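You operate a simulated robot arm through the tools that you are given. There is no shell and no other tool. Be economical: measure what you need, move in short steps, check, and stop when the job is done.

The job below is to be done with a simulated robot arm. You get a single attempt, and the scene is never put back.

Task
Bring the memory card rack to the desk and copy the grey card.
Fine: the rack is in the shallow drawer, shut it again; rack on the keyboard part of the desk, card in the reader, press copy. Where these are worked on the way, their far stop is far enough and under half their travel is too little: shallow drawer.

It is judged by the outcome, as a careful person would: the job done as asked, and still so three seconds after it is handed in. It fails if anything else is knocked over, pushed out of place, dropped, spilled or broken.

Robot
A 7-joint arm with a two-finger parallel gripper on a trunk, on a base that drives. Base frame: it is fixed to the floor where the robot stands at the start and does not move with it; the origin is under the middle of the robot, x ahead of it, y to its left, z up. Units: mm, rad, N and s.
With the tool pointing down near the work surface it reaches from about 200 to 740 mm from the robot's upright axis, wherever it stands. Its first joint turns from -2.897 to 2.897 rad. Places, roughly: cam key [600, -1000, 800]; chat key [600, -1100, 800]; game key [600, -1000, 800]; keyboard part of the desk [500, -1100, 700]; link key [500, -1000, 800]; live key [500, -1100, 800]; reader slot [600, -1300, 700]; shallow drawer [600, 0, 600]. Payload 1.57 kg.
The tool frame sits at the grasp point between the pads (the TCP): z along the fingers, y along the line on which they close. The tips reach 30 mm beyond it. The gripper opens to 110 mm. The fingers are 24 mm wide and 12 mm thick; the gripper's body (48 by 112 mm) begins 78 mm behind the TCP.
Orientation is that of the tool frame in the base frame, as [roll, pitch, yaw] about the fixed x, y, z axes, in that order (R = Rz(yaw) Ry(pitch) Rx(roll)). With the fingers straight down and closing along the base's y, the tool's x points along the base's -x, its y along +y and its z along -z.

Tools
- The arm moves only by the tool play_rows. Its argument "moves" is a list of rows, each an object (a shift or turn left out is 0, a gripper value left out holds the last) with "linear": the shift along the base's x, y, z in mm, a list of three; "dr": the turn, a rotation vector about the base's x, y, z in rad, a list of three. In form: [{"linear": [tx, ty, tz], "dr": [wx, wy, wz]}, ...]. A call has 1 to 10 rows; each row shifts and turns the commanded pose from where the row before left it. "hand" is the opening, from 0 (shut) to 1 (fully open), set as the call begins (left out, the last holds). A row lasts 0.2 s, in which the tool goes at most 50 mm and 0.15 rad; a call with a longer step from one row to the next is refused whole, and so is a gripper value outside its range. A pose out of reach is approached as far as the arm can. The call stops where the force on the tool passes 40 N (or 10 N more than at its start, if that is more) or the arm is blocked; 0.2 s more then pass. The fingers move at their own pace (about 45 mm/s each) and stop on an object; they squeeze with about 42 N. The grip force told is the motor's: it shows also when the fingers shut on nothing. Time passes only in rows, and 0.2 s behind the last, so rows that do not move let the fingers close. The reply holds the time, the measured pose of the TCP, the force on the tool along the base axes, the opening and the grip force, in the units named above and with some noise, with the torque about the TCP (base axes, N m) and any sound that the robot's microphone picked up.
- Cameras (640 x 400 px; columns grow to the right, rows downward): "scene" is now at [2, 97.8, 1280]; the picture's right is [-0.69, -0.73, 0.00], its down [-0.49, 0.46, -0.74] and it looks along [0.54, -0.50, -0.68] (base axes); focal length 228 px, centre (320, 200). "wrist" rides on the gripper at [70, 16, -141] in the tool frame; the picture's right is [-0.23, 0.97, 0.00], its down [-0.86, -0.20, -0.48] and it looks along [-0.47, -0.11, 0.88] (tool axes); focal length 222 px, centre (320, 200).
- grab_frame(camera): a new picture of that camera. No time passes.
- lift_body(by): slides the trunk up (or, below 0, down) by that many mm; the arm and the scene camera ride with it, the base frame stays. It gives what a move gives, with no picture.
- base_move(legs): drives the robot by 1 to 6 legs, each [ahead, turn to the left] in mm and rad, along the robot's own axes; the way and the turn of a leg run together, so that a leg with both is an arc; at most 1500 mm and 3.142 rad a leg. The arm and the cameras ride along, it lands a little off, and it stops where it bumps. It gives what a move gives.
- aim_head(pan, tilt): turns the head with the scene camera to pan (to the left, within 2.705 rad either way) and tilt (down, from -0.506 to 1.204), counted from straight ahead of the robot. It gives what a move gives.
- pixel_to_xyz(camera, pixels): for up to 12 pixels [column, row] of the newest picture of that camera ("zoom" is the newest enlarged one), the place [x, y, z] in the base frame of the surface seen there, good to about 3 mm. No time passes.
- inspect(camera, box): a new picture of the part [left, top, right, bottom] of that camera's present view, enlarged. No time passes.
- close_job(): hands the job in; it is judged then, once.

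Work in short steps. Measure before you move; look again where a grasp or a placing could have gone wrong, and mend it. You have 80 turns and 48 pictures in all, those below and enlarged ones among them. Open the gripper and draw the arm clear of the work before you hand the job in, unless the task says otherwise; then end with one line.

The tools are called after ">>>" by a JSON object that holds its "op" and its "data". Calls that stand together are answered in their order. play_rows: Moves the arm, as the interface text tells. Its arguments: {"type":"object","properties":{"moves":{"type":"array","items":{"type":"object","properties":{"linear":{"type":"array","items":{"type":"number"}},"dr":{"type":"array","items":{"type":"number"}}}}},"hand":{"type":"number"}},"required":["moves"]} The other tools are called the same way: lift_body (by) slides the trunk up or down; base_move (legs) drives the base; aim_head (pan, tilt) turns the head that bears the scene camera; grab_frame (camera) takes a picture; pixel_to_xyz (camera, pixels) gives the place of the surface under pixels of a picture; inspect (camera, box) takes an enlarged picture of a part of a camera's view; close_job () hands the job in.

At the start:

```text
t: 0.0
position: [179.8, -366.5, 1054.4]
tool_rot: [3.141, 0.0, 3.141]
force: [0.0, 0.3, 0.1]
ft_torque: [0.0, 0.0, 0.02]
grip_width: 109.7
gripper_force: 0.2
trunk travel left (down, up): [-215.0, 375.0]
robot x, y, heading: [2.3, -0.4, 0.001]
head pan, tilt: [-0.756, 0.744]
```

scene: 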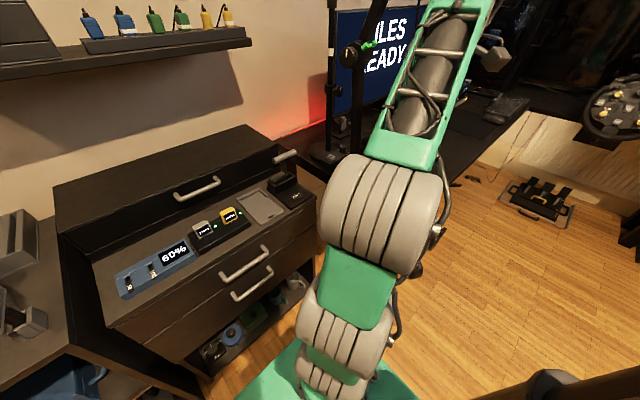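
wrist: 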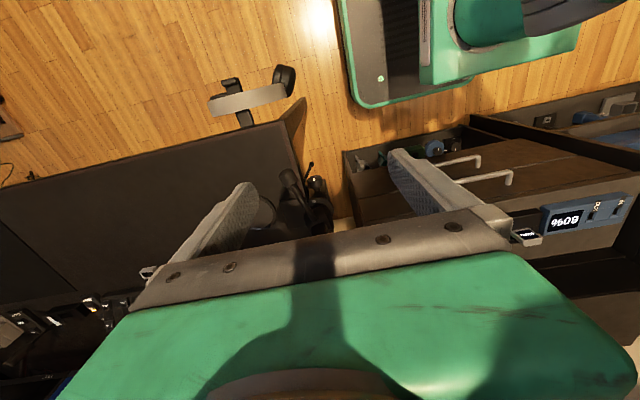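

The scene picture shows the cabinet with two front handles near (244,262) and (252,283), plus another on top at (197,188). I'll aim the head at the cabinet and then at the desk to see them better.

>>> {"op": "aim_head", "data": {"pan": 0.0, "tilt": 0.75}}

>>> {"op": "grab_frame", "data": {"camera": "scene"}}

```text
t: 1.1
position: [180.0, -366.4, 1056.4]
tool_rot: [-3.139, 0.001, -3.142]
force: [0.6, 0.3, -0.7]
ft_torque: [-0.04, -0.01, 0.0]
grip_width: 110.1
gripper_force: 0.0
trunk travel left (down, up): [-215.0, 375.0]
robot x, y, heading: [-3.4, 2.0, 0.0]
head pan, tilt: [0.0, 0.75]
```

```text
45 pictures are left
```

scene: 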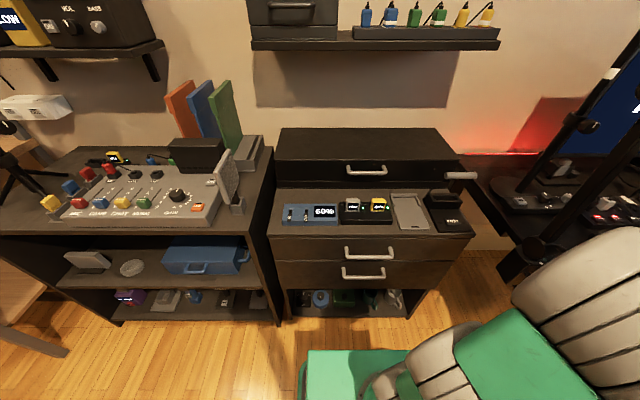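

The two drawer handles are at (369,253) and (363,274). I measure them and the cabinet faces.

>>> {"op": "pixel_to_xyz", "data": {"camera": "scene", "pixels": [[369, 250], [346, 250], [392, 250], [364, 272], [343, 272], [384, 272], [367, 168], [330, 246], [330, 268], [300, 225], [460, 235], [460, 176]]}}

>>> {"op": "inspect", "data": {"camera": "scene", "box": [260, 120, 490, 325]}}

>>> {"op": "aim_head", "data": {"pan": -1.1, "tilt": 0.5}}

>>> {"op": "grab_frame", "data": {"camera": "scene"}}

```text
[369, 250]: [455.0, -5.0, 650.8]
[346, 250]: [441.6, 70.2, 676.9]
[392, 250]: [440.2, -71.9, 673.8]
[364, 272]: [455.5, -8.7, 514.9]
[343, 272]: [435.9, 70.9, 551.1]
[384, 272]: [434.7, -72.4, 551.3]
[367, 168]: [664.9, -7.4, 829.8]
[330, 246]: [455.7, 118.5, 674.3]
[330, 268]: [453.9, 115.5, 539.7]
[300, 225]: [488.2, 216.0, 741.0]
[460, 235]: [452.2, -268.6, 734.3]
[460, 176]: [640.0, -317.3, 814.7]
```

```text
1.95 times, centred on (375, 222) of scene
```

zoom: 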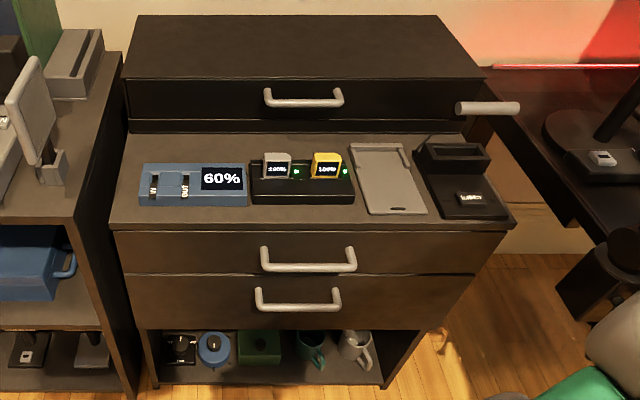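

```text
t: 2.4
position: [179.7, -366.1, 1054.8]
tool_rot: [3.141, -0.001, 3.141]
force: [0.7, 0.2, 0.2]
ft_torque: [0.02, -0.02, 0.0]
grip_width: 110.4
gripper_force: 0.0
trunk travel left (down, up): [-215.0, 375.0]
robot x, y, heading: [-3.1, 1.7, -0.002]
head pan, tilt: [-1.1, 0.499]
```

```text
43 pictures are left
```

scene: 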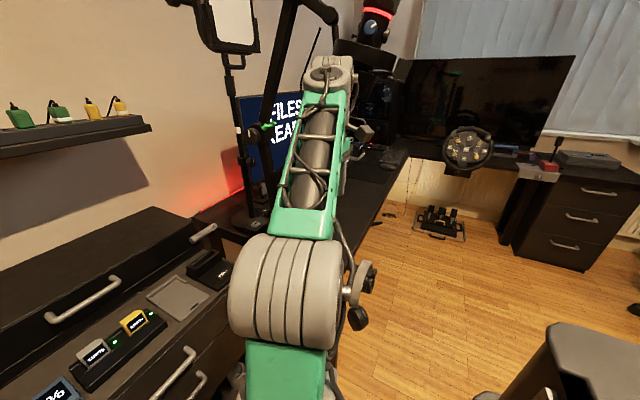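

Desk is partly hidden by the arm. First I determine which drawer is shallow by measuring the face seams in the zoom picture.

>>> {"op": "pixel_to_xyz", "data": {"camera": "zoom", "pixels": [[200, 226], [200, 236], [200, 270], [200, 280], [200, 325], [308, 247], [308, 264], [298, 292], [298, 305], [262, 262], [356, 262], [255, 305]]}}

```text
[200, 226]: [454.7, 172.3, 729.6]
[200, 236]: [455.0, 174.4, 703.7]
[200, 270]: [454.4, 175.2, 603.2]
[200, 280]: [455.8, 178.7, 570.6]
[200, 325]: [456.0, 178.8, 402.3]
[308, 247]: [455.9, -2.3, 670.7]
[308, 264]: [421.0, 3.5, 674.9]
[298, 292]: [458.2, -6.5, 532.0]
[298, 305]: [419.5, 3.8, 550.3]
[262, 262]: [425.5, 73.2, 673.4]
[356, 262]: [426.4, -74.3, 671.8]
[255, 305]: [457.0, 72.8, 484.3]
```

The upper front (z≈720–590) is the shallow drawer; its handle bar is at x≈421, y≈0, z≈674. Before driving backward, I look around behind and to the right.

>>> {"op": "aim_head", "data": {"pan": -1.75, "tilt": 0.6}}

>>> {"op": "grab_frame", "data": {"camera": "scene"}}

>>> {"op": "aim_head", "data": {"pan": -2.7, "tilt": 0.8}}

>>> {"op": "grab_frame", "data": {"camera": "scene"}}

```text
t: 3.5
position: [179.2, -365.5, 1055.4]
tool_rot: [3.141, -0.001, 3.141]
force: [0.3, 0.3, 0.0]
ft_torque: [0.01, 0.02, -0.02]
grip_width: 110.0
gripper_force: 0.0
trunk travel left (down, up): [-215.0, 375.0]
robot x, y, heading: [-2.0, -0.2, -0.002]
head pan, tilt: [-1.751, 0.6]
```

```text
42 pictures are left
```

scene: 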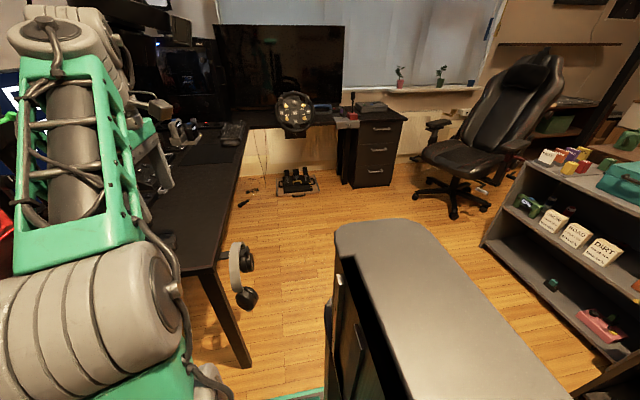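

```text
t: 4.7
position: [179.7, -366.6, 1055.6]
tool_rot: [3.141, 0.0, -3.14]
force: [-0.6, -0.2, 0.8]
ft_torque: [0.03, 0.03, -0.02]
grip_width: 110.0
gripper_force: 0.1
trunk travel left (down, up): [-215.0, 375.0]
robot x, y, heading: [-0.2, 1.9, -0.002]
head pan, tilt: [-2.7, 0.799]
```

```text
41 pictures are left
```

scene: 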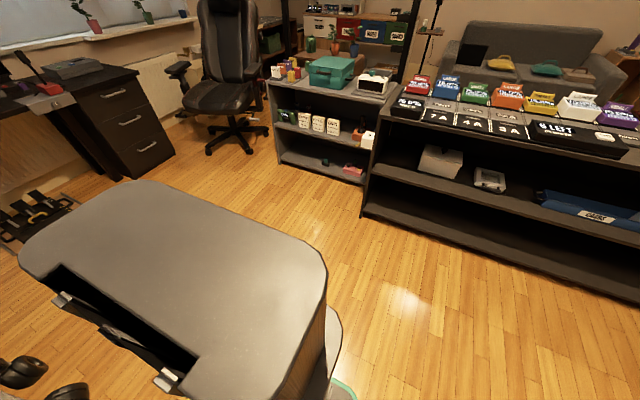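

The floor behind is free to the shelf at (450,220); I measure that clearance, then back off 150 mm.

>>> {"op": "pixel_to_xyz", "data": {"camera": "scene", "pixels": [[365, 212], [480, 240], [630, 300], [320, 180], [235, 130], [165, 160], [125, 175], [60, 205]]}}

>>> {"op": "base_move", "data": {"legs": [[-150, 0]]}}

>>> {"op": "aim_head", "data": {"pan": 0, "tilt": 0.7}}

>>> {"op": "play_rows", "data": {"hand": 0.6, "moves": [{"linear": [10, 40, 0], "dr": [0, 0, 0.15]}, {"linear": [10, 40, 0], "dr": [0, 0, 0.15]}, {"linear": [10, 40, 0], "dr": [0, 0, 0.15]}, {"linear": [10, 40, 0], "dr": [0, 0, 0.15]}, {"linear": [10, 40, 0], "dr": [0, 0, 0.15]}, {"linear": [10, 40, 0], "dr": [0, 0, 0.15]}, {"linear": [10, 40, 0], "dr": [0, 0, 0.15]}, {"linear": [10, 40, 0], "dr": [0, 0, 0.15]}, {"linear": [10, 40, 0], "dr": [0, 0, 0.15]}, {"linear": [0, 7, 0], "dr": [0, 0, 0.15]}]}}

```text
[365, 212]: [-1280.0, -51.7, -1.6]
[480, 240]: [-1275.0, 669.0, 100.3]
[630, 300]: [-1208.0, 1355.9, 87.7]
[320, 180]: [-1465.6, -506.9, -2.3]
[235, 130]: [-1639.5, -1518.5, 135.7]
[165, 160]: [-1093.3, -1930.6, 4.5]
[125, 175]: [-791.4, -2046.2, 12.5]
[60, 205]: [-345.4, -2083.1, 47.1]
```

```text
t: 6.1
position: [28.5, -365.7, 1054.9]
tool_rot: [-3.141, 0.0, 3.14]
force: [0.0, -0.9, 0.0]
ft_torque: [-0.01, -0.03, 0.03]
grip_width: 110.1
gripper_force: 0.1
trunk travel left (down, up): [-215.0, 375.0]
robot x, y, heading: [-150.5, -3.8, -0.001]
head pan, tilt: [-2.7, 0.799]
```

```text
t: 8.5
position: [28.5, -365.8, 1054.7]
tool_rot: [-3.141, -0.001, 3.141]
force: [-0.7, -0.3, 0.4]
ft_torque: [0.0, 0.01, -0.02]
grip_width: 110.2
gripper_force: 0.1
trunk travel left (down, up): [-215.0, 375.0]
robot x, y, heading: [-149.6, 1.7, -0.002]
head pan, tilt: [0.0, 0.7]
```

```text
t: 10.7
position: [120.8, 1.2, 1053.1]
tool_rot: [3.141, 0.0, -1.642]
force: [0.0, 1.0, 0.0]
ft_torque: [0.03, -0.02, 0.0]
grip_width: 66.0
gripper_force: 0.1
out of reach, approached as far as the arm can: row 8
trunk travel left (down, up): [-215.0, 375.0]
robot x, y, heading: [-152.8, 0.7, -0.001]
head pan, tilt: [0.0, 0.7]
```

Arm is in front. I square the yaw, set the opening to about 34 mm, and go above the handle at x≈420, z≈800.

>>> {"op": "play_rows", "data": {"hand": 0.31, "moves": [{"linear": [45, 0, 0], "dr": [0, 0, 0.071]}, {"linear": [45, 0, 0]}, {"linear": [45, 0, -10]}, {"linear": [45, 0, -35]}, {"linear": [45, 0, -40]}, {"linear": [45, 0, -40]}, {"linear": [29, 0, -40]}, {"linear": [0, 0, -45]}, {"linear": [0, 0, -43]}]}}

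>>> {"op": "grab_frame", "data": {"camera": "wrist"}}

>>> {"op": "grab_frame", "data": {"camera": "scene"}}

```text
refused: row 4 steps farther than a row can; nothing moved
```

```text
40 pictures are left
```

wrist: 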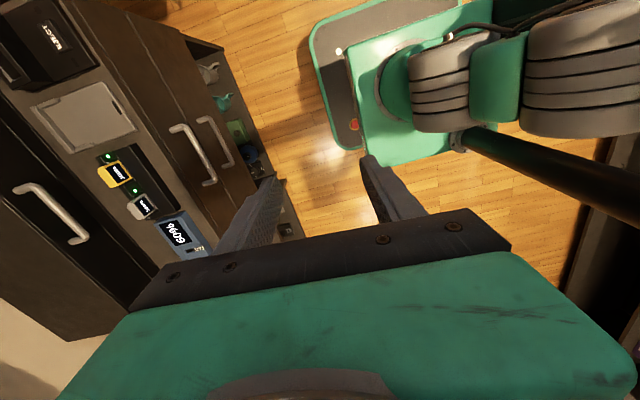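

```text
39 pictures are left
```

scene: 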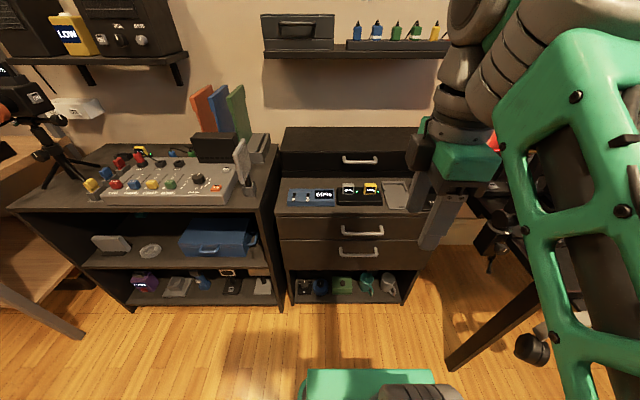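

The row was too long; I resend with steps below 50 mm.

>>> {"op": "play_rows", "data": {"hand": 0.31, "moves": [{"linear": [45, 0, 0], "dr": [0, 0, 0.071]}, {"linear": [45, 0, 0]}, {"linear": [35, 0, -34]}, {"linear": [35, 0, -34]}, {"linear": [35, 0, -34]}, {"linear": [35, 0, -34]}, {"linear": [35, 0, -34]}, {"linear": [34, 0, -33]}, {"linear": [0, 0, -30]}, {"linear": [0, 0, -10]}]}}

>>> {"op": "grab_frame", "data": {"camera": "wrist"}}

```text
t: 12.9
position: [418.9, 0.3, 808.7]
tool_rot: [3.141, -0.001, -1.571]
force: [0.0, 0.2, -0.3]
ft_torque: [0.01, 0.01, -0.02]
grip_width: 34.2
gripper_force: 0.1
trunk travel left (down, up): [-215.0, 375.0]
robot x, y, heading: [-148.5, -3.2, 0.0]
head pan, tilt: [0.0, 0.7]
```

```text
38 pictures are left
```

wrist: 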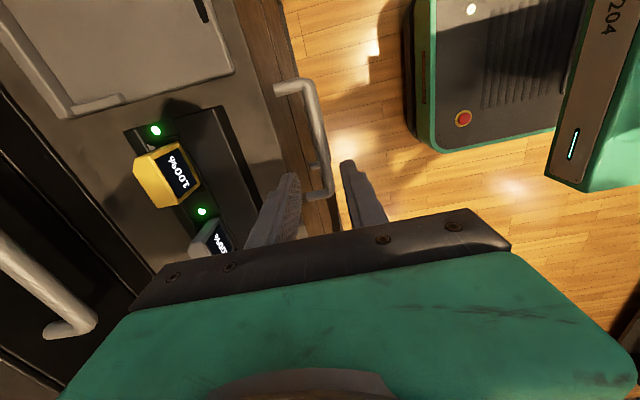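

The handle bar shows at (318,130), between the fingers' columns. I measure it and the counter front edge before descending.

>>> {"op": "pixel_to_xyz", "data": {"camera": "wrist", "pixels": [[315, 120], [320, 120], [322, 150], [324, 170], [285, 90], [295, 140], [270, 120], [283, 120], [250, 150], [313, 195], [213, 228], [220, 180]]}}

```text
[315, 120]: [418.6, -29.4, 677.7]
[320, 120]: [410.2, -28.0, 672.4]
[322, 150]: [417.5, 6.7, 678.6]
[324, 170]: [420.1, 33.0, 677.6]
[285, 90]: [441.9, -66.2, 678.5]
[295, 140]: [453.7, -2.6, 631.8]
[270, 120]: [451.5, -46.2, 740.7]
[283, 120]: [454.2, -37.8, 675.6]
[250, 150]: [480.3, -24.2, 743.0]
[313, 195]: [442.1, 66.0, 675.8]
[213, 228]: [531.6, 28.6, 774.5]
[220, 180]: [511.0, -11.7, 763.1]
```

Bar centre is about x=418, z=672, centred between the fingers. Descend to z≈686 then grip.

>>> {"op": "play_rows", "data": {"moves": [{"linear": [0, 0, -45]}, {"linear": [0, 0, -45]}, {"linear": [0, 0, -32]}]}}

>>> {"op": "play_rows", "data": {"hand": 0.0, "moves": [{}, {}, {}]}}

```text
t: 13.7
position: [418.9, 1.7, 686.0]
tool_rot: [-3.141, -0.001, -1.572]
force: [0.1, 0.5, 0.4]
ft_torque: [-0.02, -0.02, 0.02]
grip_width: 34.2
gripper_force: 0.0
trunk travel left (down, up): [-215.0, 375.0]
robot x, y, heading: [-149.8, -0.6, 0.002]
head pan, tilt: [0.0, 0.7]
```

```text
t: 14.5
position: [418.3, -0.0, 685.9]
tool_rot: [-3.142, 0.001, -1.571]
force: [0.4, -0.3, -1.6]
ft_torque: [-0.13, -0.04, 0.54]
grip_width: 14.0
gripper_force: 29.1
trunk travel left (down, up): [-215.0, 375.0]
robot x, y, heading: [-152.7, 1.4, 0.003]
head pan, tilt: [0.0, 0.7]
```

Gripped (14 mm wide). Now pull toward -x in 40 mm steps.

>>> {"op": "play_rows", "data": {"moves": [{"linear": [-20, 0, 0]}, {"linear": [-30, 0, 0]}, {"linear": [-30, 0, 0]}, {"linear": [-30, 0, 0]}, {"linear": [-30, 0, 0]}, {"linear": [-30, 0, 0]}, {"linear": [-30, 0, 0]}]}}

```text
t: 16.1
position: [218.4, 1.3, 686.6]
tool_rot: [3.139, 0.001, -1.572]
force: [-1.3, 9.7, -14.7]
ft_torque: [0.24, 0.12, 0.42]
grip_width: 13.9
gripper_force: 30.5
trunk travel left (down, up): [-215.0, 375.0]
robot x, y, heading: [-150.1, -4.0, -0.002]
head pan, tilt: [0.0, 0.7]
```

Opened 200 mm; continue to find the far stop gently.

>>> {"op": "play_rows", "data": {"moves": [{"linear": [-20, 0, 0]}, {"linear": [-20, 0, 0]}, {"linear": [-20, 0, 0]}, {"linear": [-20, 0, 0]}, {"linear": [-20, 0, 0]}]}}

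>>> {"op": "grab_frame", "data": {"camera": "scene"}}

```text
t: 17.3
position: [118.9, -0.2, 684.0]
tool_rot: [3.132, -0.001, -1.577]
force: [15.9, 5.1, 20.9]
ft_torque: [0.03, -0.2, 0.74]
grip_width: 14.4
gripper_force: 30.1
trunk travel left (down, up): [-215.0, 375.0]
robot x, y, heading: [-150.0, -0.0, -0.004]
head pan, tilt: [0.0, 0.7]
```

```text
37 pictures are left
```

scene: 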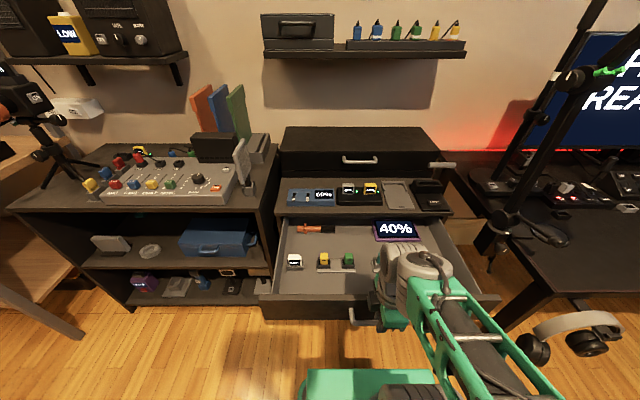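

The drawer is open about 300 mm, with contents at (300,260), (335,260), (395,230). I release the handle, rise, and look inside.

>>> {"op": "play_rows", "data": {"hand": 0.31, "moves": [{}, {}, {"linear": [0, 0, 40]}, {"linear": [0, 0, 45]}, {"linear": [0, 0, 45]}, {"linear": [0, 0, 45]}, {"linear": [-20, 0, 40]}]}}

>>> {"op": "inspect", "data": {"camera": "scene", "box": [255, 200, 485, 340]}}

>>> {"op": "grab_frame", "data": {"camera": "wrist"}}

```text
t: 18.9
position: [109.6, 0.5, 857.6]
tool_rot: [2.956, 0.0, -1.571]
force: [-0.6, 0.2, -1.3]
ft_torque: [-0.02, -0.02, -0.02]
grip_width: 34.2
gripper_force: 0.1
trunk travel left (down, up): [-215.0, 375.0]
robot x, y, heading: [-150.7, -3.0, -0.002]
head pan, tilt: [0.0, 0.7]
stopped in row 7: the arm was blocked; the commanded pose is now the measured one
```

```text
2.78 times, centred on (370, 270) of scene
```

zoom: 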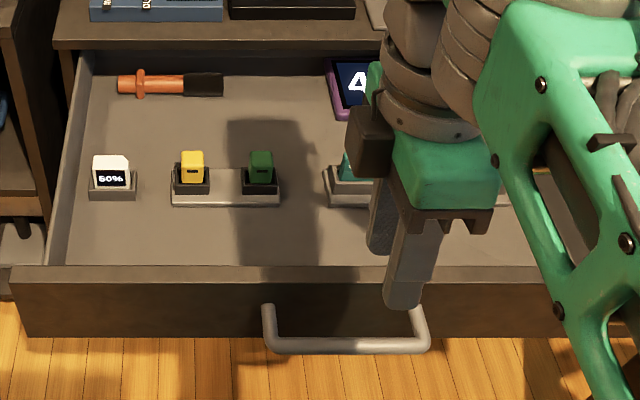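

```text
35 pictures are left
```

wrist: 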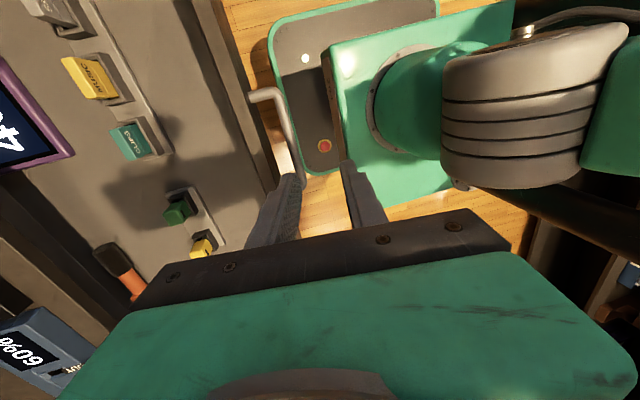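

Arm got blocked close to its own body, tilted a bit. I move forward-right, straighten it (turn −0.185 about y), and look down at the rack on the right.

>>> {"op": "play_rows", "data": {"moves": [{"linear": [30, 0, 20], "dr": [0, -0.09, 0]}, {"linear": [35, -20, 20], "dr": [0, -0.095, 0]}, {"linear": [35, -30, 10]}, {"linear": [35, -30, 10]}, {"linear": [35, -30, 10]}, {"linear": [20, -40, 0]}, {"linear": [0, -45, 0]}, {"linear": [0, -45, 0]}]}}

>>> {"op": "grab_frame", "data": {"camera": "wrist"}}

```text
t: 20.7
position: [301.3, -239.3, 930.1]
tool_rot: [-3.14, -0.001, -1.571]
force: [0.3, 0.6, -0.2]
ft_torque: [-0.04, 0.0, 0.01]
grip_width: 33.7
gripper_force: 0.2
trunk travel left (down, up): [-215.0, 375.0]
robot x, y, heading: [-155.8, 0.0, -0.004]
head pan, tilt: [0.0, 0.7]
```

```text
34 pictures are left
```

wrist: 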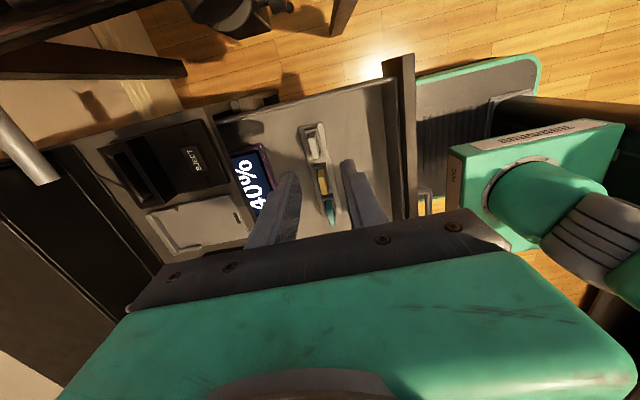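

The three-card rack is around (320,170): grey, yellow, teal. Zoom and measure.

>>> {"op": "inspect", "data": {"camera": "wrist", "box": [215, 80, 415, 230]}}

>>> {"op": "pixel_to_xyz", "data": {"camera": "wrist", "pixels": [[316, 135], [312, 150], [324, 180], [328, 208], [306, 127], [322, 127], [345, 130], [280, 140], [395, 120], [313, 190], [340, 225], [235, 118]]}}

```text
2.67 times, centred on (315, 155) of wrist
```

zoom: 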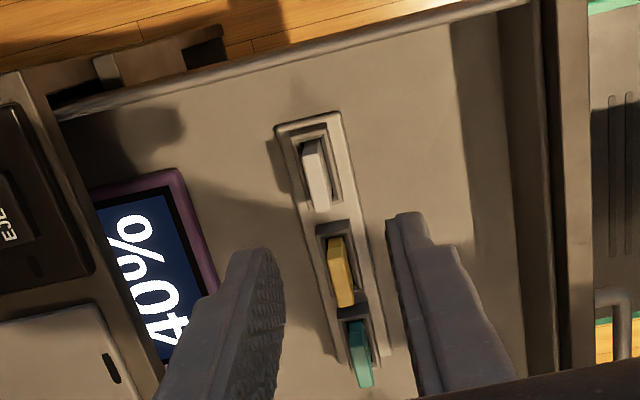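

```text
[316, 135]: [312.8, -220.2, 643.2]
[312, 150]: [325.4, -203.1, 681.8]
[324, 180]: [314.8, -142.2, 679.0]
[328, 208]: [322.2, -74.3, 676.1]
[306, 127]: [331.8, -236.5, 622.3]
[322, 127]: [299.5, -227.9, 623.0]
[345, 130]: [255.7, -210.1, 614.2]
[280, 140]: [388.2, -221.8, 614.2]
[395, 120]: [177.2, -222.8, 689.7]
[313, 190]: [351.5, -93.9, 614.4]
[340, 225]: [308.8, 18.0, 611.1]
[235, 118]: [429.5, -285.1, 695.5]
```

Now precise rack edges from the zoom picture: left edge (275,130)–(322,330), right edge (340,115)–(388,350).

>>> {"op": "pixel_to_xyz", "data": {"camera": "zoom", "pixels": [[281, 132], [336, 118], [312, 290], [378, 300], [292, 190], [354, 190], [384, 348], [335, 330], [316, 165], [340, 260], [362, 360], [205, 230]]}}

```text
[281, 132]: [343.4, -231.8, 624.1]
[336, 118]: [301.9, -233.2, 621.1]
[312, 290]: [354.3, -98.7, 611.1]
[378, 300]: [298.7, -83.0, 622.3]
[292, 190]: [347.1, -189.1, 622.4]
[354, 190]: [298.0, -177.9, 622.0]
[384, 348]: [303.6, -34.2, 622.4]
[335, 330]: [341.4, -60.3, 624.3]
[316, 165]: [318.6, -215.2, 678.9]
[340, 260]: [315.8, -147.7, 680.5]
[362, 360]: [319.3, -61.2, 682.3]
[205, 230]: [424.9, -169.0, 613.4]
```

Rack base is x 298–346, top z≈622, middle socket near y≈-145, x≈320. I hover above it with 60 mm opening and look.

>>> {"op": "play_rows", "data": {"hand": 0.55, "moves": [{"linear": [10, 48, 0]}, {"linear": [9, 46, 0]}, {"linear": [0, 0, -45]}, {"linear": [0, 0, -45]}, {"linear": [0, 0, -45]}, {"linear": [0, 0, -25]}]}}

>>> {"op": "grab_frame", "data": {"camera": "wrist"}}

```text
t: 22.1
position: [319.3, -146.4, 769.7]
tool_rot: [-3.139, -0.003, -1.569]
force: [-0.7, 0.4, 0.4]
ft_torque: [-0.01, 0.01, -0.01]
grip_width: 60.3
gripper_force: 0.0
trunk travel left (down, up): [-215.0, 375.0]
robot x, y, heading: [-153.6, -1.9, 0.001]
head pan, tilt: [0.0, 0.7]
```

```text
32 pictures are left
```

wrist: 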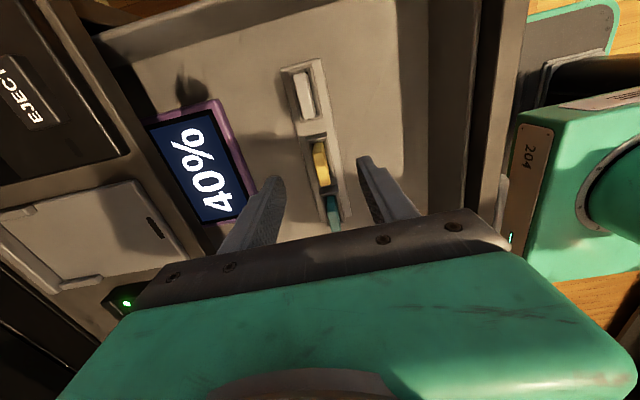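

The fingers straddle the rack near the middle/teal socket. I measure the socket extents.

>>> {"op": "pixel_to_xyz", "data": {"camera": "wrist", "pixels": [[308, 148], [327, 135], [335, 170], [331, 150], [319, 139], [320, 160], [318, 188], [332, 188], [303, 95], [334, 215], [312, 170], [338, 190]]}}

>>> {"op": "inspect", "data": {"camera": "wrist", "box": [260, 40, 400, 240]}}

```text
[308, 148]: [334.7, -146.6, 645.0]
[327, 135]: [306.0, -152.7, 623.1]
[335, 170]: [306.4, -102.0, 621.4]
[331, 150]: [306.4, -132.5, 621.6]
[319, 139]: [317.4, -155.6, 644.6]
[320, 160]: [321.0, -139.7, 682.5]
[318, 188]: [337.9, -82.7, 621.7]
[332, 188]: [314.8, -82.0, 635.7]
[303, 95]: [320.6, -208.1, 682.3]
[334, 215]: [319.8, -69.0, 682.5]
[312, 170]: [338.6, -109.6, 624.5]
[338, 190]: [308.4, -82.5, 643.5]
```

```text
2.00 times, centred on (330, 140) of wrist
```

zoom: 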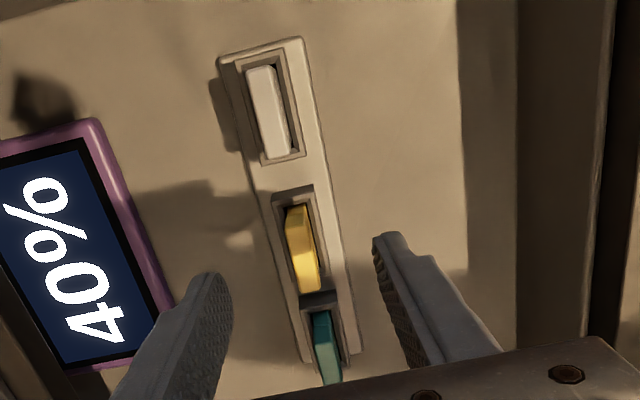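

Middle socket: x 306–335, centre y≈-139, top z≈645. Descend to z≈656 (tips at 626, above base plate 622) and close.

>>> {"op": "play_rows", "data": {"moves": [{"linear": [1, 7, -40]}, {"linear": [0, 0, -40]}, {"linear": [0, 0, -33]}]}}

>>> {"op": "play_rows", "data": {"hand": 0.0, "moves": [{}, {}, {}, {}]}}

```text
t: 22.9
position: [319.9, -139.3, 656.4]
tool_rot: [-3.14, 0.001, -1.571]
force: [0.9, -0.4, 0.5]
ft_torque: [-0.02, -0.03, -0.02]
grip_width: 60.7
gripper_force: 0.1
trunk travel left (down, up): [-215.0, 375.0]
robot x, y, heading: [-151.5, 2.3, -0.004]
head pan, tilt: [0.0, 0.7]
```

```text
t: 23.9
position: [320.5, -138.7, 656.9]
tool_rot: [-3.137, -0.001, -1.571]
force: [2.7, -1.0, -0.9]
ft_torque: [-0.2, -0.09, 0.04]
grip_width: 26.6
gripper_force: 32.1
trunk travel left (down, up): [-215.0, 375.0]
robot x, y, heading: [-151.8, -1.8, 0.002]
head pan, tilt: [0.0, 0.7]
```

Gripped at 26.6 mm. Lift slowly out and check with both cameras; also look toward the desk.

>>> {"op": "play_rows", "data": {"moves": [{"linear": [0, 0, 20]}, {"linear": [0, 0, 30]}, {"linear": [0, 0, 35]}, {"linear": [0, 0, 35]}, {"linear": [0, 0, 35]}, {"linear": [0, 0, 35]}, {"linear": [-20, 0, 30]}]}}

>>> {"op": "grab_frame", "data": {"camera": "wrist"}}

>>> {"op": "aim_head", "data": {"pan": -1.1, "tilt": 0.55}}

>>> {"op": "grab_frame", "data": {"camera": "scene"}}

```text
t: 25.5
position: [301.5, -138.8, 876.9]
tool_rot: [-3.141, 0.0, -1.569]
force: [-0.4, 0.5, -8.5]
ft_torque: [-0.08, 0.03, -0.02]
grip_width: 26.6
gripper_force: 37.7
trunk travel left (down, up): [-215.0, 375.0]
robot x, y, heading: [-149.8, 1.3, -0.003]
head pan, tilt: [0.0, 0.7]
```

```text
30 pictures are left
```

wrist: 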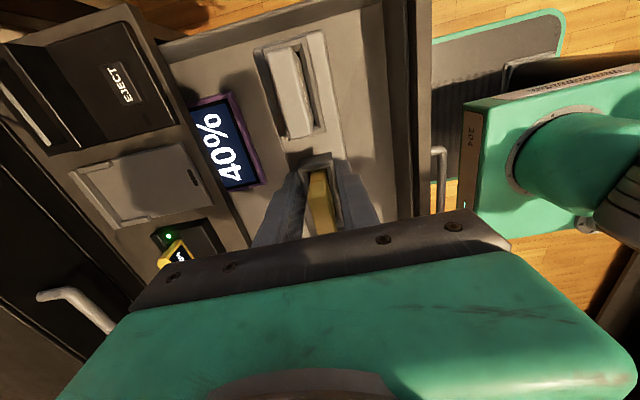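

```text
t: 26.8
position: [301.1, -137.5, 878.6]
tool_rot: [-3.14, 0.0, -1.571]
force: [1.0, 0.1, -8.6]
ft_torque: [-0.04, 0.0, -0.02]
grip_width: 26.8
gripper_force: 38.0
trunk travel left (down, up): [-215.0, 375.0]
robot x, y, heading: [-147.0, 2.5, -0.003]
head pan, tilt: [-1.1, 0.55]
```

```text
29 pictures are left
```

scene: 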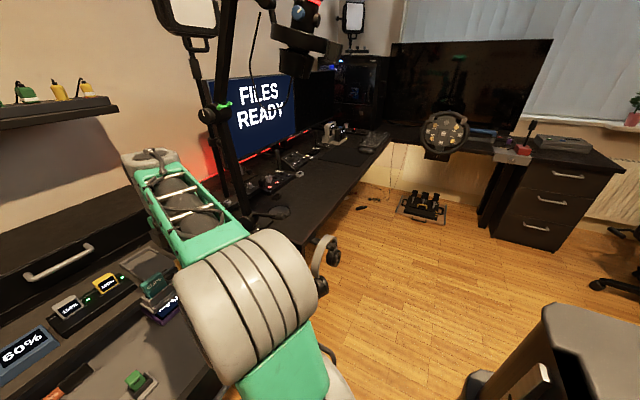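

Rack held securely (~8.5 N). I measure the desk's front edge, headphones and devices from this view.

>>> {"op": "pixel_to_xyz", "data": {"camera": "scene", "pixels": [[320, 215], [345, 185], [383, 150], [300, 210], [325, 165], [270, 180], [298, 158], [333, 132], [375, 140], [325, 250], [300, 180], [440, 175]]}}

>>> {"op": "inspect", "data": {"camera": "scene", "box": [220, 100, 420, 290]}}

```text
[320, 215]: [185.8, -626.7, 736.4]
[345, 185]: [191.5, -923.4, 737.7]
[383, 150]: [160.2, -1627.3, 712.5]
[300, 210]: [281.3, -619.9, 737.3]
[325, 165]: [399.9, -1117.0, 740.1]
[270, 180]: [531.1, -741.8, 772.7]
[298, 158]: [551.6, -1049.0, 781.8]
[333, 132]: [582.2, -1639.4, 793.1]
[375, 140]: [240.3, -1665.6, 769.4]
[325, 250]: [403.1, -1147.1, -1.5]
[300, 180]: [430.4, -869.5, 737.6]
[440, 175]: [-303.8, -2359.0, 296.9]
```

```text
2.11 times, centred on (320, 195) of scene
```

zoom: 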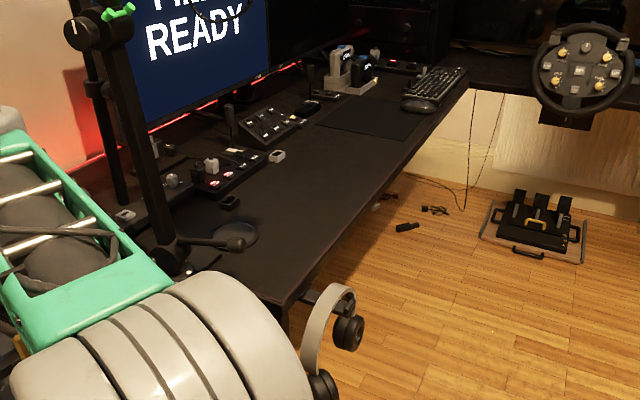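

Desk front edge is x≈185, top z≈738. With rack high (bottom ≈835), I back off, turn right, drive along −y, and turn to face the desk.

>>> {"op": "base_move", "data": {"legs": [[-150, 0], [0, -1.571], [1150, 0], [0, 1.571]]}}

>>> {"op": "aim_head", "data": {"pan": 0.15, "tilt": 0.6}}

>>> {"op": "grab_frame", "data": {"camera": "scene"}}

```text
t: 41.4
position: [150.6, -1291.7, 877.6]
tool_rot: [-3.141, -0.001, -1.564]
force: [1.1, -0.2, -8.7]
ft_torque: [-0.08, -0.04, -0.01]
grip_width: 26.8
gripper_force: 37.4
trunk travel left (down, up): [-215.0, 375.0]
robot x, y, heading: [-301.2, -1159.9, 0.008]
head pan, tilt: [-1.1, 0.55]
```

```text
t: 42.8
position: [150.9, -1291.6, 877.0]
tool_rot: [-3.139, 0.001, -1.564]
force: [0.1, -0.7, -8.2]
ft_torque: [-0.1, 0.0, -0.01]
grip_width: 26.6
gripper_force: 37.0
trunk travel left (down, up): [-215.0, 375.0]
robot x, y, heading: [-302.9, -1157.8, 0.012]
head pan, tilt: [0.15, 0.6]
```

```text
27 pictures are left
```

scene: 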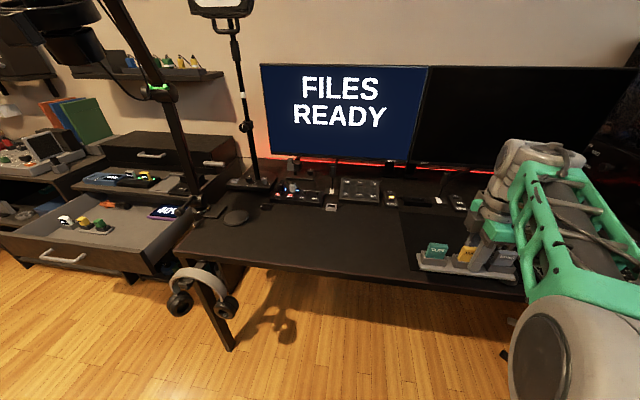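

Desk ahead is clear under the rack's path. Drive 220 mm ahead and look at the desk centre from the head.

>>> {"op": "base_move", "data": {"legs": [[220, -0.01]]}}

>>> {"op": "aim_head", "data": {"pan": 0.0, "tilt": 0.75}}

>>> {"op": "grab_frame", "data": {"camera": "scene"}}

>>> {"op": "grab_frame", "data": {"camera": "wrist"}}

```text
t: 44.5
position: [369.0, -1297.4, 877.4]
tool_rot: [-3.14, 0.001, -1.575]
force: [-0.1, 0.4, -9.0]
ft_torque: [-0.05, -0.03, 0.02]
grip_width: 26.8
gripper_force: 37.3
trunk travel left (down, up): [-215.0, 375.0]
robot x, y, heading: [-81.6, -1155.8, -0.007]
head pan, tilt: [0.15, 0.6]
```

```text
t: 45.2
position: [369.4, -1296.6, 877.6]
tool_rot: [-3.141, 0.0, -1.576]
force: [0.6, -0.2, -8.0]
ft_torque: [-0.06, 0.0, -0.01]
grip_width: 27.0
gripper_force: 37.2
trunk travel left (down, up): [-215.0, 375.0]
robot x, y, heading: [-84.2, -1159.5, -0.004]
head pan, tilt: [0.0, 0.75]
```

```text
26 pictures are left
```

scene: 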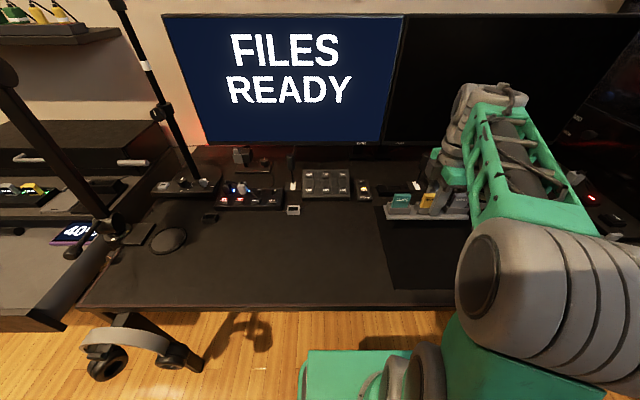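

```text
25 pictures are left
```

wrist: 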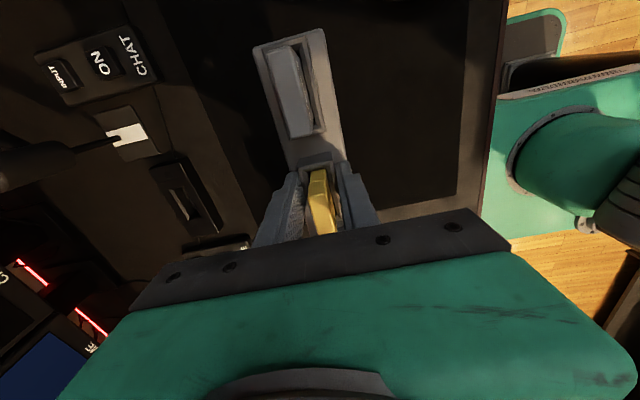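

Large free dark area at (280,250) on the desk. I zoom in on the device row and measure key places.

>>> {"op": "inspect", "data": {"camera": "scene", "box": [150, 140, 450, 330]}}

>>> {"op": "pixel_to_xyz", "data": {"camera": "scene", "pixels": [[325, 175], [305, 196], [350, 196], [293, 210], [362, 192], [250, 195], [393, 230], [384, 260], [280, 240], [330, 220], [300, 302], [208, 216]]}}

```text
2.11 times, centred on (300, 235) of scene
```

zoom: 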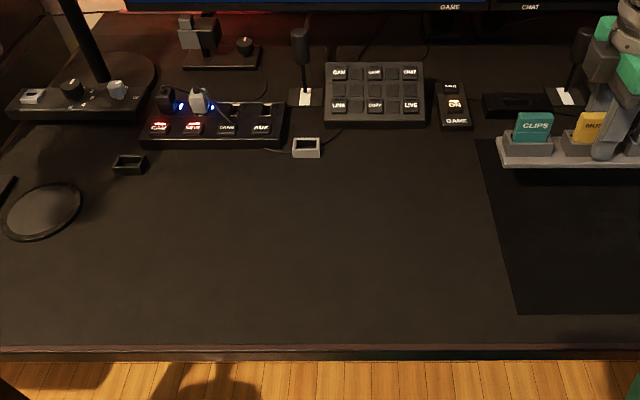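

```text
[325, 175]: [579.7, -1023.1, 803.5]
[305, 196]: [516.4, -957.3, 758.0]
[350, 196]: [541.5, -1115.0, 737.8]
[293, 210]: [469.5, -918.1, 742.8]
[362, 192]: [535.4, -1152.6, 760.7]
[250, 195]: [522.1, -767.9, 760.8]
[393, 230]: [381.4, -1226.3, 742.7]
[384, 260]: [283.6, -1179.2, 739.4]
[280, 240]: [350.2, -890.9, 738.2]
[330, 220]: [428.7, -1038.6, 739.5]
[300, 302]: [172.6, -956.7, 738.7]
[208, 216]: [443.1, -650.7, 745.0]
```

The stream-deck keys (GAME/CAM/CHAT, LINK/COPY/LIVE) are at x≈515–590, y≈-960…-1110; the desk in front is free. I carry the rack to (435,-1065).

>>> {"op": "play_rows", "data": {"moves": [{"linear": [13, 46, 0]}, {"linear": [13, 46, 0]}, {"linear": [13, 46, 0]}, {"linear": [13, 46, 0]}, {"linear": [13, 46, 0], "dr": [0, 0, 0.005]}, {"linear": [0, 2, -40]}, {"linear": [0, 0, -30]}, {"linear": [0, 0, -16]}]}}

>>> {"op": "grab_frame", "data": {"camera": "scene"}}

```text
t: 47.0
position: [432.7, -1064.7, 791.4]
tool_rot: [-3.14, -0.002, -1.572]
force: [0.0, 0.1, -8.5]
ft_torque: [-0.08, 0.0, 0.0]
grip_width: 26.6
gripper_force: 37.9
trunk travel left (down, up): [-215.0, 375.0]
robot x, y, heading: [-82.7, -1153.1, -0.005]
head pan, tilt: [0.0, 0.75]
```

```text
23 pictures are left
```

scene: 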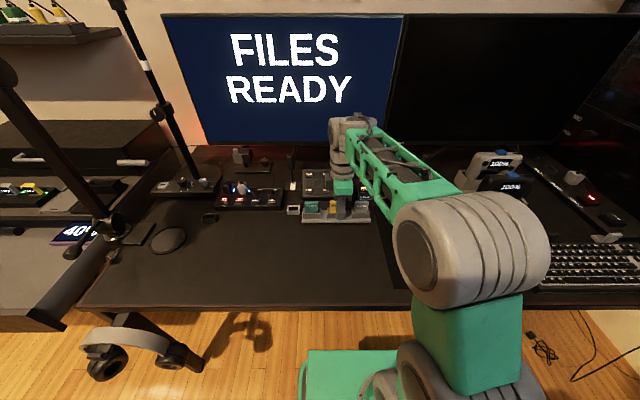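

Rack is about 10 mm above the desk at the free area. Lower gently until contact, then release.

>>> {"op": "play_rows", "data": {"moves": [{"linear": [0, 0, -5]}, {"linear": [0, 0, -2.5]}, {"linear": [0, 0, -2]}]}}

```text
t: 47.8
position: [433.1, -1065.4, 785.5]
tool_rot: [-3.135, 0.0, -1.571]
force: [-1.7, -1.8, 9.9]
ft_torque: [-0.52, 0.52, 0.08]
grip_width: 26.7
gripper_force: 37.8
trunk travel left (down, up): [-215.0, 375.0]
robot x, y, heading: [-87.4, -1157.6, -0.005]
head pan, tilt: [0.0, 0.75]
```

Contact (force +9.9). Release partially, rise and look at the grey card.

>>> {"op": "play_rows", "data": {"hand": 0.5, "moves": [{}, {}, {}, {"linear": [0, 0, 40]}, {"linear": [0, 0, 45]}, {"linear": [0, -35, 30]}, {"linear": [0, -34, 0]}]}}

>>> {"op": "grab_frame", "data": {"camera": "wrist"}}

```text
t: 49.4
position: [432.8, -1134.1, 897.7]
tool_rot: [-3.14, 0.001, -1.57]
force: [0.2, 0.1, -0.8]
ft_torque: [-0.05, 0.03, -0.01]
grip_width: 55.1
gripper_force: 0.0
trunk travel left (down, up): [-215.0, 375.0]
robot x, y, heading: [-83.4, -1156.9, -0.006]
head pan, tilt: [0.0, 0.75]
```

```text
22 pictures are left
```

wrist: 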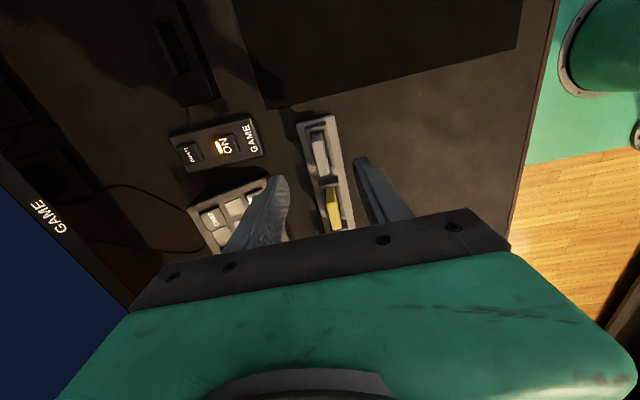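

Rack stands at (325,170). A dark device with a slot is at (180,50), likely the reader. Measure cards and inspect the reader.

>>> {"op": "pixel_to_xyz", "data": {"camera": "wrist", "pixels": [[319, 135], [322, 152], [334, 190], [335, 210], [325, 120], [303, 140], [185, 45], [175, 55], [165, 22], [220, 200], [208, 80], [160, 95]]}}

>>> {"op": "inspect", "data": {"camera": "wrist", "box": [90, 0, 370, 240]}}

```text
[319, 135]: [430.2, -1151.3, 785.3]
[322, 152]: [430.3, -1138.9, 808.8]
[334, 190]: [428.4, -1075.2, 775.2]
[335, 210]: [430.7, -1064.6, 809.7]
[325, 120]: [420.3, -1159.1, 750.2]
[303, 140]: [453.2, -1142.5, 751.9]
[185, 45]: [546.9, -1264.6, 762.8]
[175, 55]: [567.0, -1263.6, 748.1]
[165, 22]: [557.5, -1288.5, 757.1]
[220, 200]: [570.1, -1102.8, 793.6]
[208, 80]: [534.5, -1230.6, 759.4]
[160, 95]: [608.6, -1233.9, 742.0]
```

```text
1.67 times, centred on (230, 120) of wrist
```

zoom: 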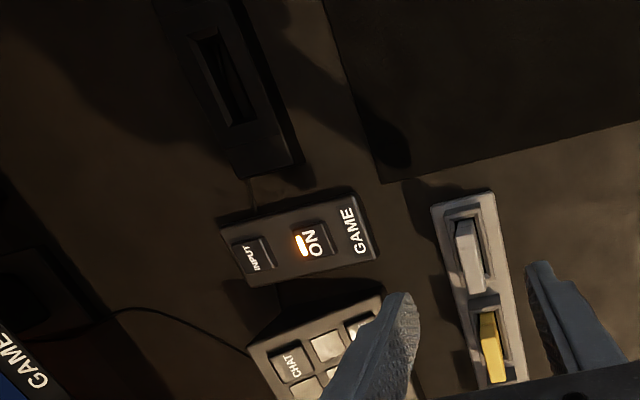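

Grey card top is at about (431,-1136,809). Descend to z≈808 (tips ≈778, above the socket) and close.

>>> {"op": "play_rows", "data": {"hand": 0.3, "moves": [{"linear": [-1.5, 0, -45]}, {"linear": [0, 0, -35]}, {"linear": [0, 0, -9]}]}}

>>> {"op": "play_rows", "data": {"hand": 0.0, "moves": [{}, {}, {}]}}

```text
t: 50.2
position: [432.2, -1134.7, 808.4]
tool_rot: [-3.139, 0.001, -1.571]
force: [0.6, 0.1, 0.4]
ft_torque: [0.03, -0.01, -0.01]
grip_width: 33.1
gripper_force: 0.1
trunk travel left (down, up): [-215.0, 375.0]
robot x, y, heading: [-82.1, -1159.6, -0.01]
head pan, tilt: [0.0, 0.75]
```

```text
t: 51.0
position: [431.7, -1134.3, 809.8]
tool_rot: [-3.141, -0.001, -1.57]
force: [1.2, 0.5, 0.0]
ft_torque: [-0.02, -0.07, -0.02]
grip_width: 10.9
gripper_force: 28.2
trunk travel left (down, up): [-215.0, 375.0]
robot x, y, heading: [-82.3, -1157.8, -0.005]
head pan, tilt: [0.0, 0.75]
```

Card gripped (10.9 mm). Lift it straight out, then take a scene picture to locate the stick next to the reader.

>>> {"op": "play_rows", "data": {"moves": [{"linear": [0, 0, 20]}, {"linear": [0, 0, 30]}, {"linear": [0, 0, 40]}, {"linear": [0, 0, 40]}]}}

>>> {"op": "inspect", "data": {"camera": "scene", "box": [260, 130, 480, 270]}}

>>> {"op": "grab_frame", "data": {"camera": "wrist"}}

```text
t: 52.0
position: [431.8, -1135.6, 938.7]
tool_rot: [3.14, 0.0, -1.572]
force: [0.2, 0.6, 0.0]
ft_torque: [0.0, 0.0, 0.01]
grip_width: 10.9
gripper_force: 29.1
trunk travel left (down, up): [-215.0, 375.0]
robot x, y, heading: [-80.2, -1156.8, -0.01]
head pan, tilt: [0.0, 0.75]
```

```text
2.86 times, centred on (370, 200) of scene
```

zoom: 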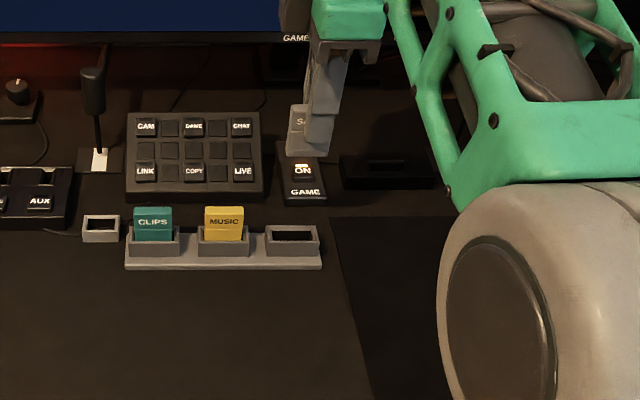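

```text
19 pictures are left
```

wrist: 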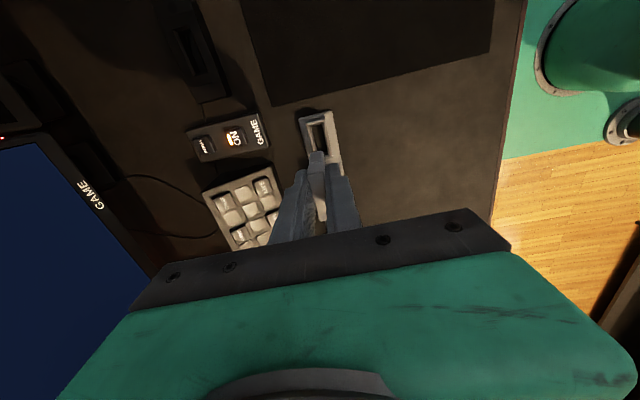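

Card is out and held. I measure the reader slot (zoom (368–410,165)) and the COPY key (194,172).

>>> {"op": "pixel_to_xyz", "data": {"camera": "zoom", "pixels": [[372, 166], [390, 166], [408, 166], [390, 158], [390, 180], [346, 170], [428, 170], [194, 172], [194, 164], [194, 180], [98, 75], [300, 235]]}}

>>> {"op": "pixel_to_xyz", "data": {"camera": "wrist", "pixels": [[196, 60], [188, 32], [206, 75], [178, 50], [212, 50], [316, 135], [318, 160]]}}

>>> {"op": "play_rows", "data": {"moves": [{"linear": [25, -40, 0]}, {"linear": [25, -40, 0]}, {"linear": [25, -40, 0]}, {"linear": [20, -40, 0]}, {"linear": [20, -45, 0]}]}}

>>> {"op": "grab_frame", "data": {"camera": "wrist"}}

```text
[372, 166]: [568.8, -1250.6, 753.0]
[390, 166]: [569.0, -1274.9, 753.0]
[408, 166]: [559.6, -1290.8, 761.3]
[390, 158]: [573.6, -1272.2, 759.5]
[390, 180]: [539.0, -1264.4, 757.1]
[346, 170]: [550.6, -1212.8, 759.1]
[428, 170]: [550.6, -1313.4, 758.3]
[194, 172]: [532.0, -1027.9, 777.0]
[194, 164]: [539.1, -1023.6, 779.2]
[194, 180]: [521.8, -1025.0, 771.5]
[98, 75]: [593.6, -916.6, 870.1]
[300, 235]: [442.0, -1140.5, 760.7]
```

```text
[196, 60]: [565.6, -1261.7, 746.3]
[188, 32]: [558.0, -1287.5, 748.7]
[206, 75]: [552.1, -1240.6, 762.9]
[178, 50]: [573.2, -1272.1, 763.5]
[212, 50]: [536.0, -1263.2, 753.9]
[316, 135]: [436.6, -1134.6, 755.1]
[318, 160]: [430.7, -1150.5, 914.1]
```

```text
t: 53.2
position: [530.2, -1333.8, 935.0]
tool_rot: [-3.138, -0.001, -1.569]
force: [0.0, 0.7, -0.2]
ft_torque: [-0.05, 0.0, 0.02]
grip_width: 11.1
gripper_force: 28.3
out of reach, approached as far as the arm can: row 5
trunk travel left (down, up): [-215.0, 375.0]
robot x, y, heading: [-82.0, -1159.2, -0.006]
head pan, tilt: [0.0, 0.75]
```

```text
18 pictures are left
```

wrist: 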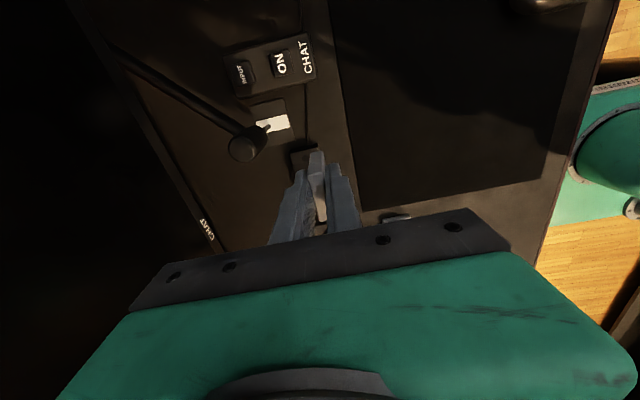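

The second stick's head is at (245,145), its base (270,115), next to the reader (300,155). I measure those.

>>> {"op": "pixel_to_xyz", "data": {"camera": "wrist", "pixels": [[245, 148], [238, 150], [255, 130], [275, 122], [262, 105], [300, 155], [294, 146], [296, 172], [318, 160], [317, 190], [150, 75], [285, 120]]}}

>>> {"op": "inspect", "data": {"camera": "wrist", "box": [210, 80, 390, 240]}}

```text
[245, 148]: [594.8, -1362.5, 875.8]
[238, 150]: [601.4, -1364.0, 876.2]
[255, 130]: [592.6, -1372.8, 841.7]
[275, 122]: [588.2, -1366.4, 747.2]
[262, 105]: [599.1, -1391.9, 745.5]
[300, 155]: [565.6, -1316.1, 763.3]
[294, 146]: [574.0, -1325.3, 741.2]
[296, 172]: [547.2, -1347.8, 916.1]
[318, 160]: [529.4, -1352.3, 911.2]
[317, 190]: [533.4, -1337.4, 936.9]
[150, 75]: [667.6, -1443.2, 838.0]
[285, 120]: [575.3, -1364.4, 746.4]
```

```text
2.50 times, centred on (300, 160) of wrist
```

zoom: 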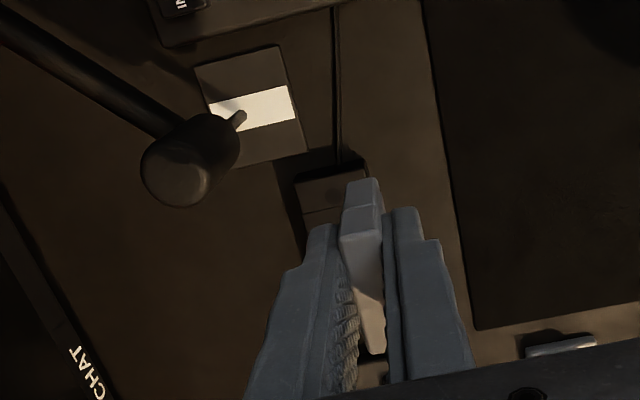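

The stick head is at (598,-1363,≤880), about 50 mm clear of the insert position. I move to x≈470,y≈-1290 for an unobstructed overhead view of the slot.

>>> {"op": "play_rows", "data": {"moves": [{"linear": [-45, 20, 0]}, {"linear": [-15, 20, -40]}]}}

>>> {"op": "inspect", "data": {"camera": "wrist", "box": [180, 60, 360, 200]}}

```text
t: 53.8
position: [469.8, -1293.8, 893.5]
tool_rot: [-3.137, 0.001, -1.57]
force: [-0.1, 0.2, -0.1]
ft_torque: [-0.02, -0.06, -0.02]
grip_width: 10.8
gripper_force: 28.9
trunk travel left (down, up): [-215.0, 375.0]
robot x, y, heading: [-80.3, -1156.3, -0.009]
head pan, tilt: [0.0, 0.75]
```

```text
2.86 times, centred on (270, 130) of wrist
```

zoom: 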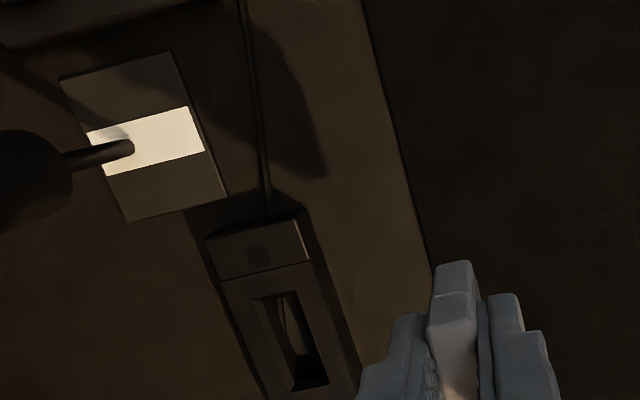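

The slot is clear: rim corners at about (256,300),(294,291),(329,382),(291,391). Measure it.

>>> {"op": "pixel_to_xyz", "data": {"camera": "zoom", "pixels": [[252, 300], [297, 289], [333, 382], [290, 394], [310, 335], [270, 345], [286, 322], [305, 360], [215, 275], [315, 265], [258, 255], [350, 370]]}}

```text
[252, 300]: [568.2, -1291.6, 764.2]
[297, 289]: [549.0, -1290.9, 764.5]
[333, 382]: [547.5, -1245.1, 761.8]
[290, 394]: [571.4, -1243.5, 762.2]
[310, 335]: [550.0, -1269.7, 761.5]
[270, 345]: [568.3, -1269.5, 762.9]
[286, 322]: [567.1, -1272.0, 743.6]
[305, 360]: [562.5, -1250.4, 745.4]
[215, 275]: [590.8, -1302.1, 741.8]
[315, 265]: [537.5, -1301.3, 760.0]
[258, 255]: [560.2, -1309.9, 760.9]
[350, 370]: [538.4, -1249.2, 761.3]
```

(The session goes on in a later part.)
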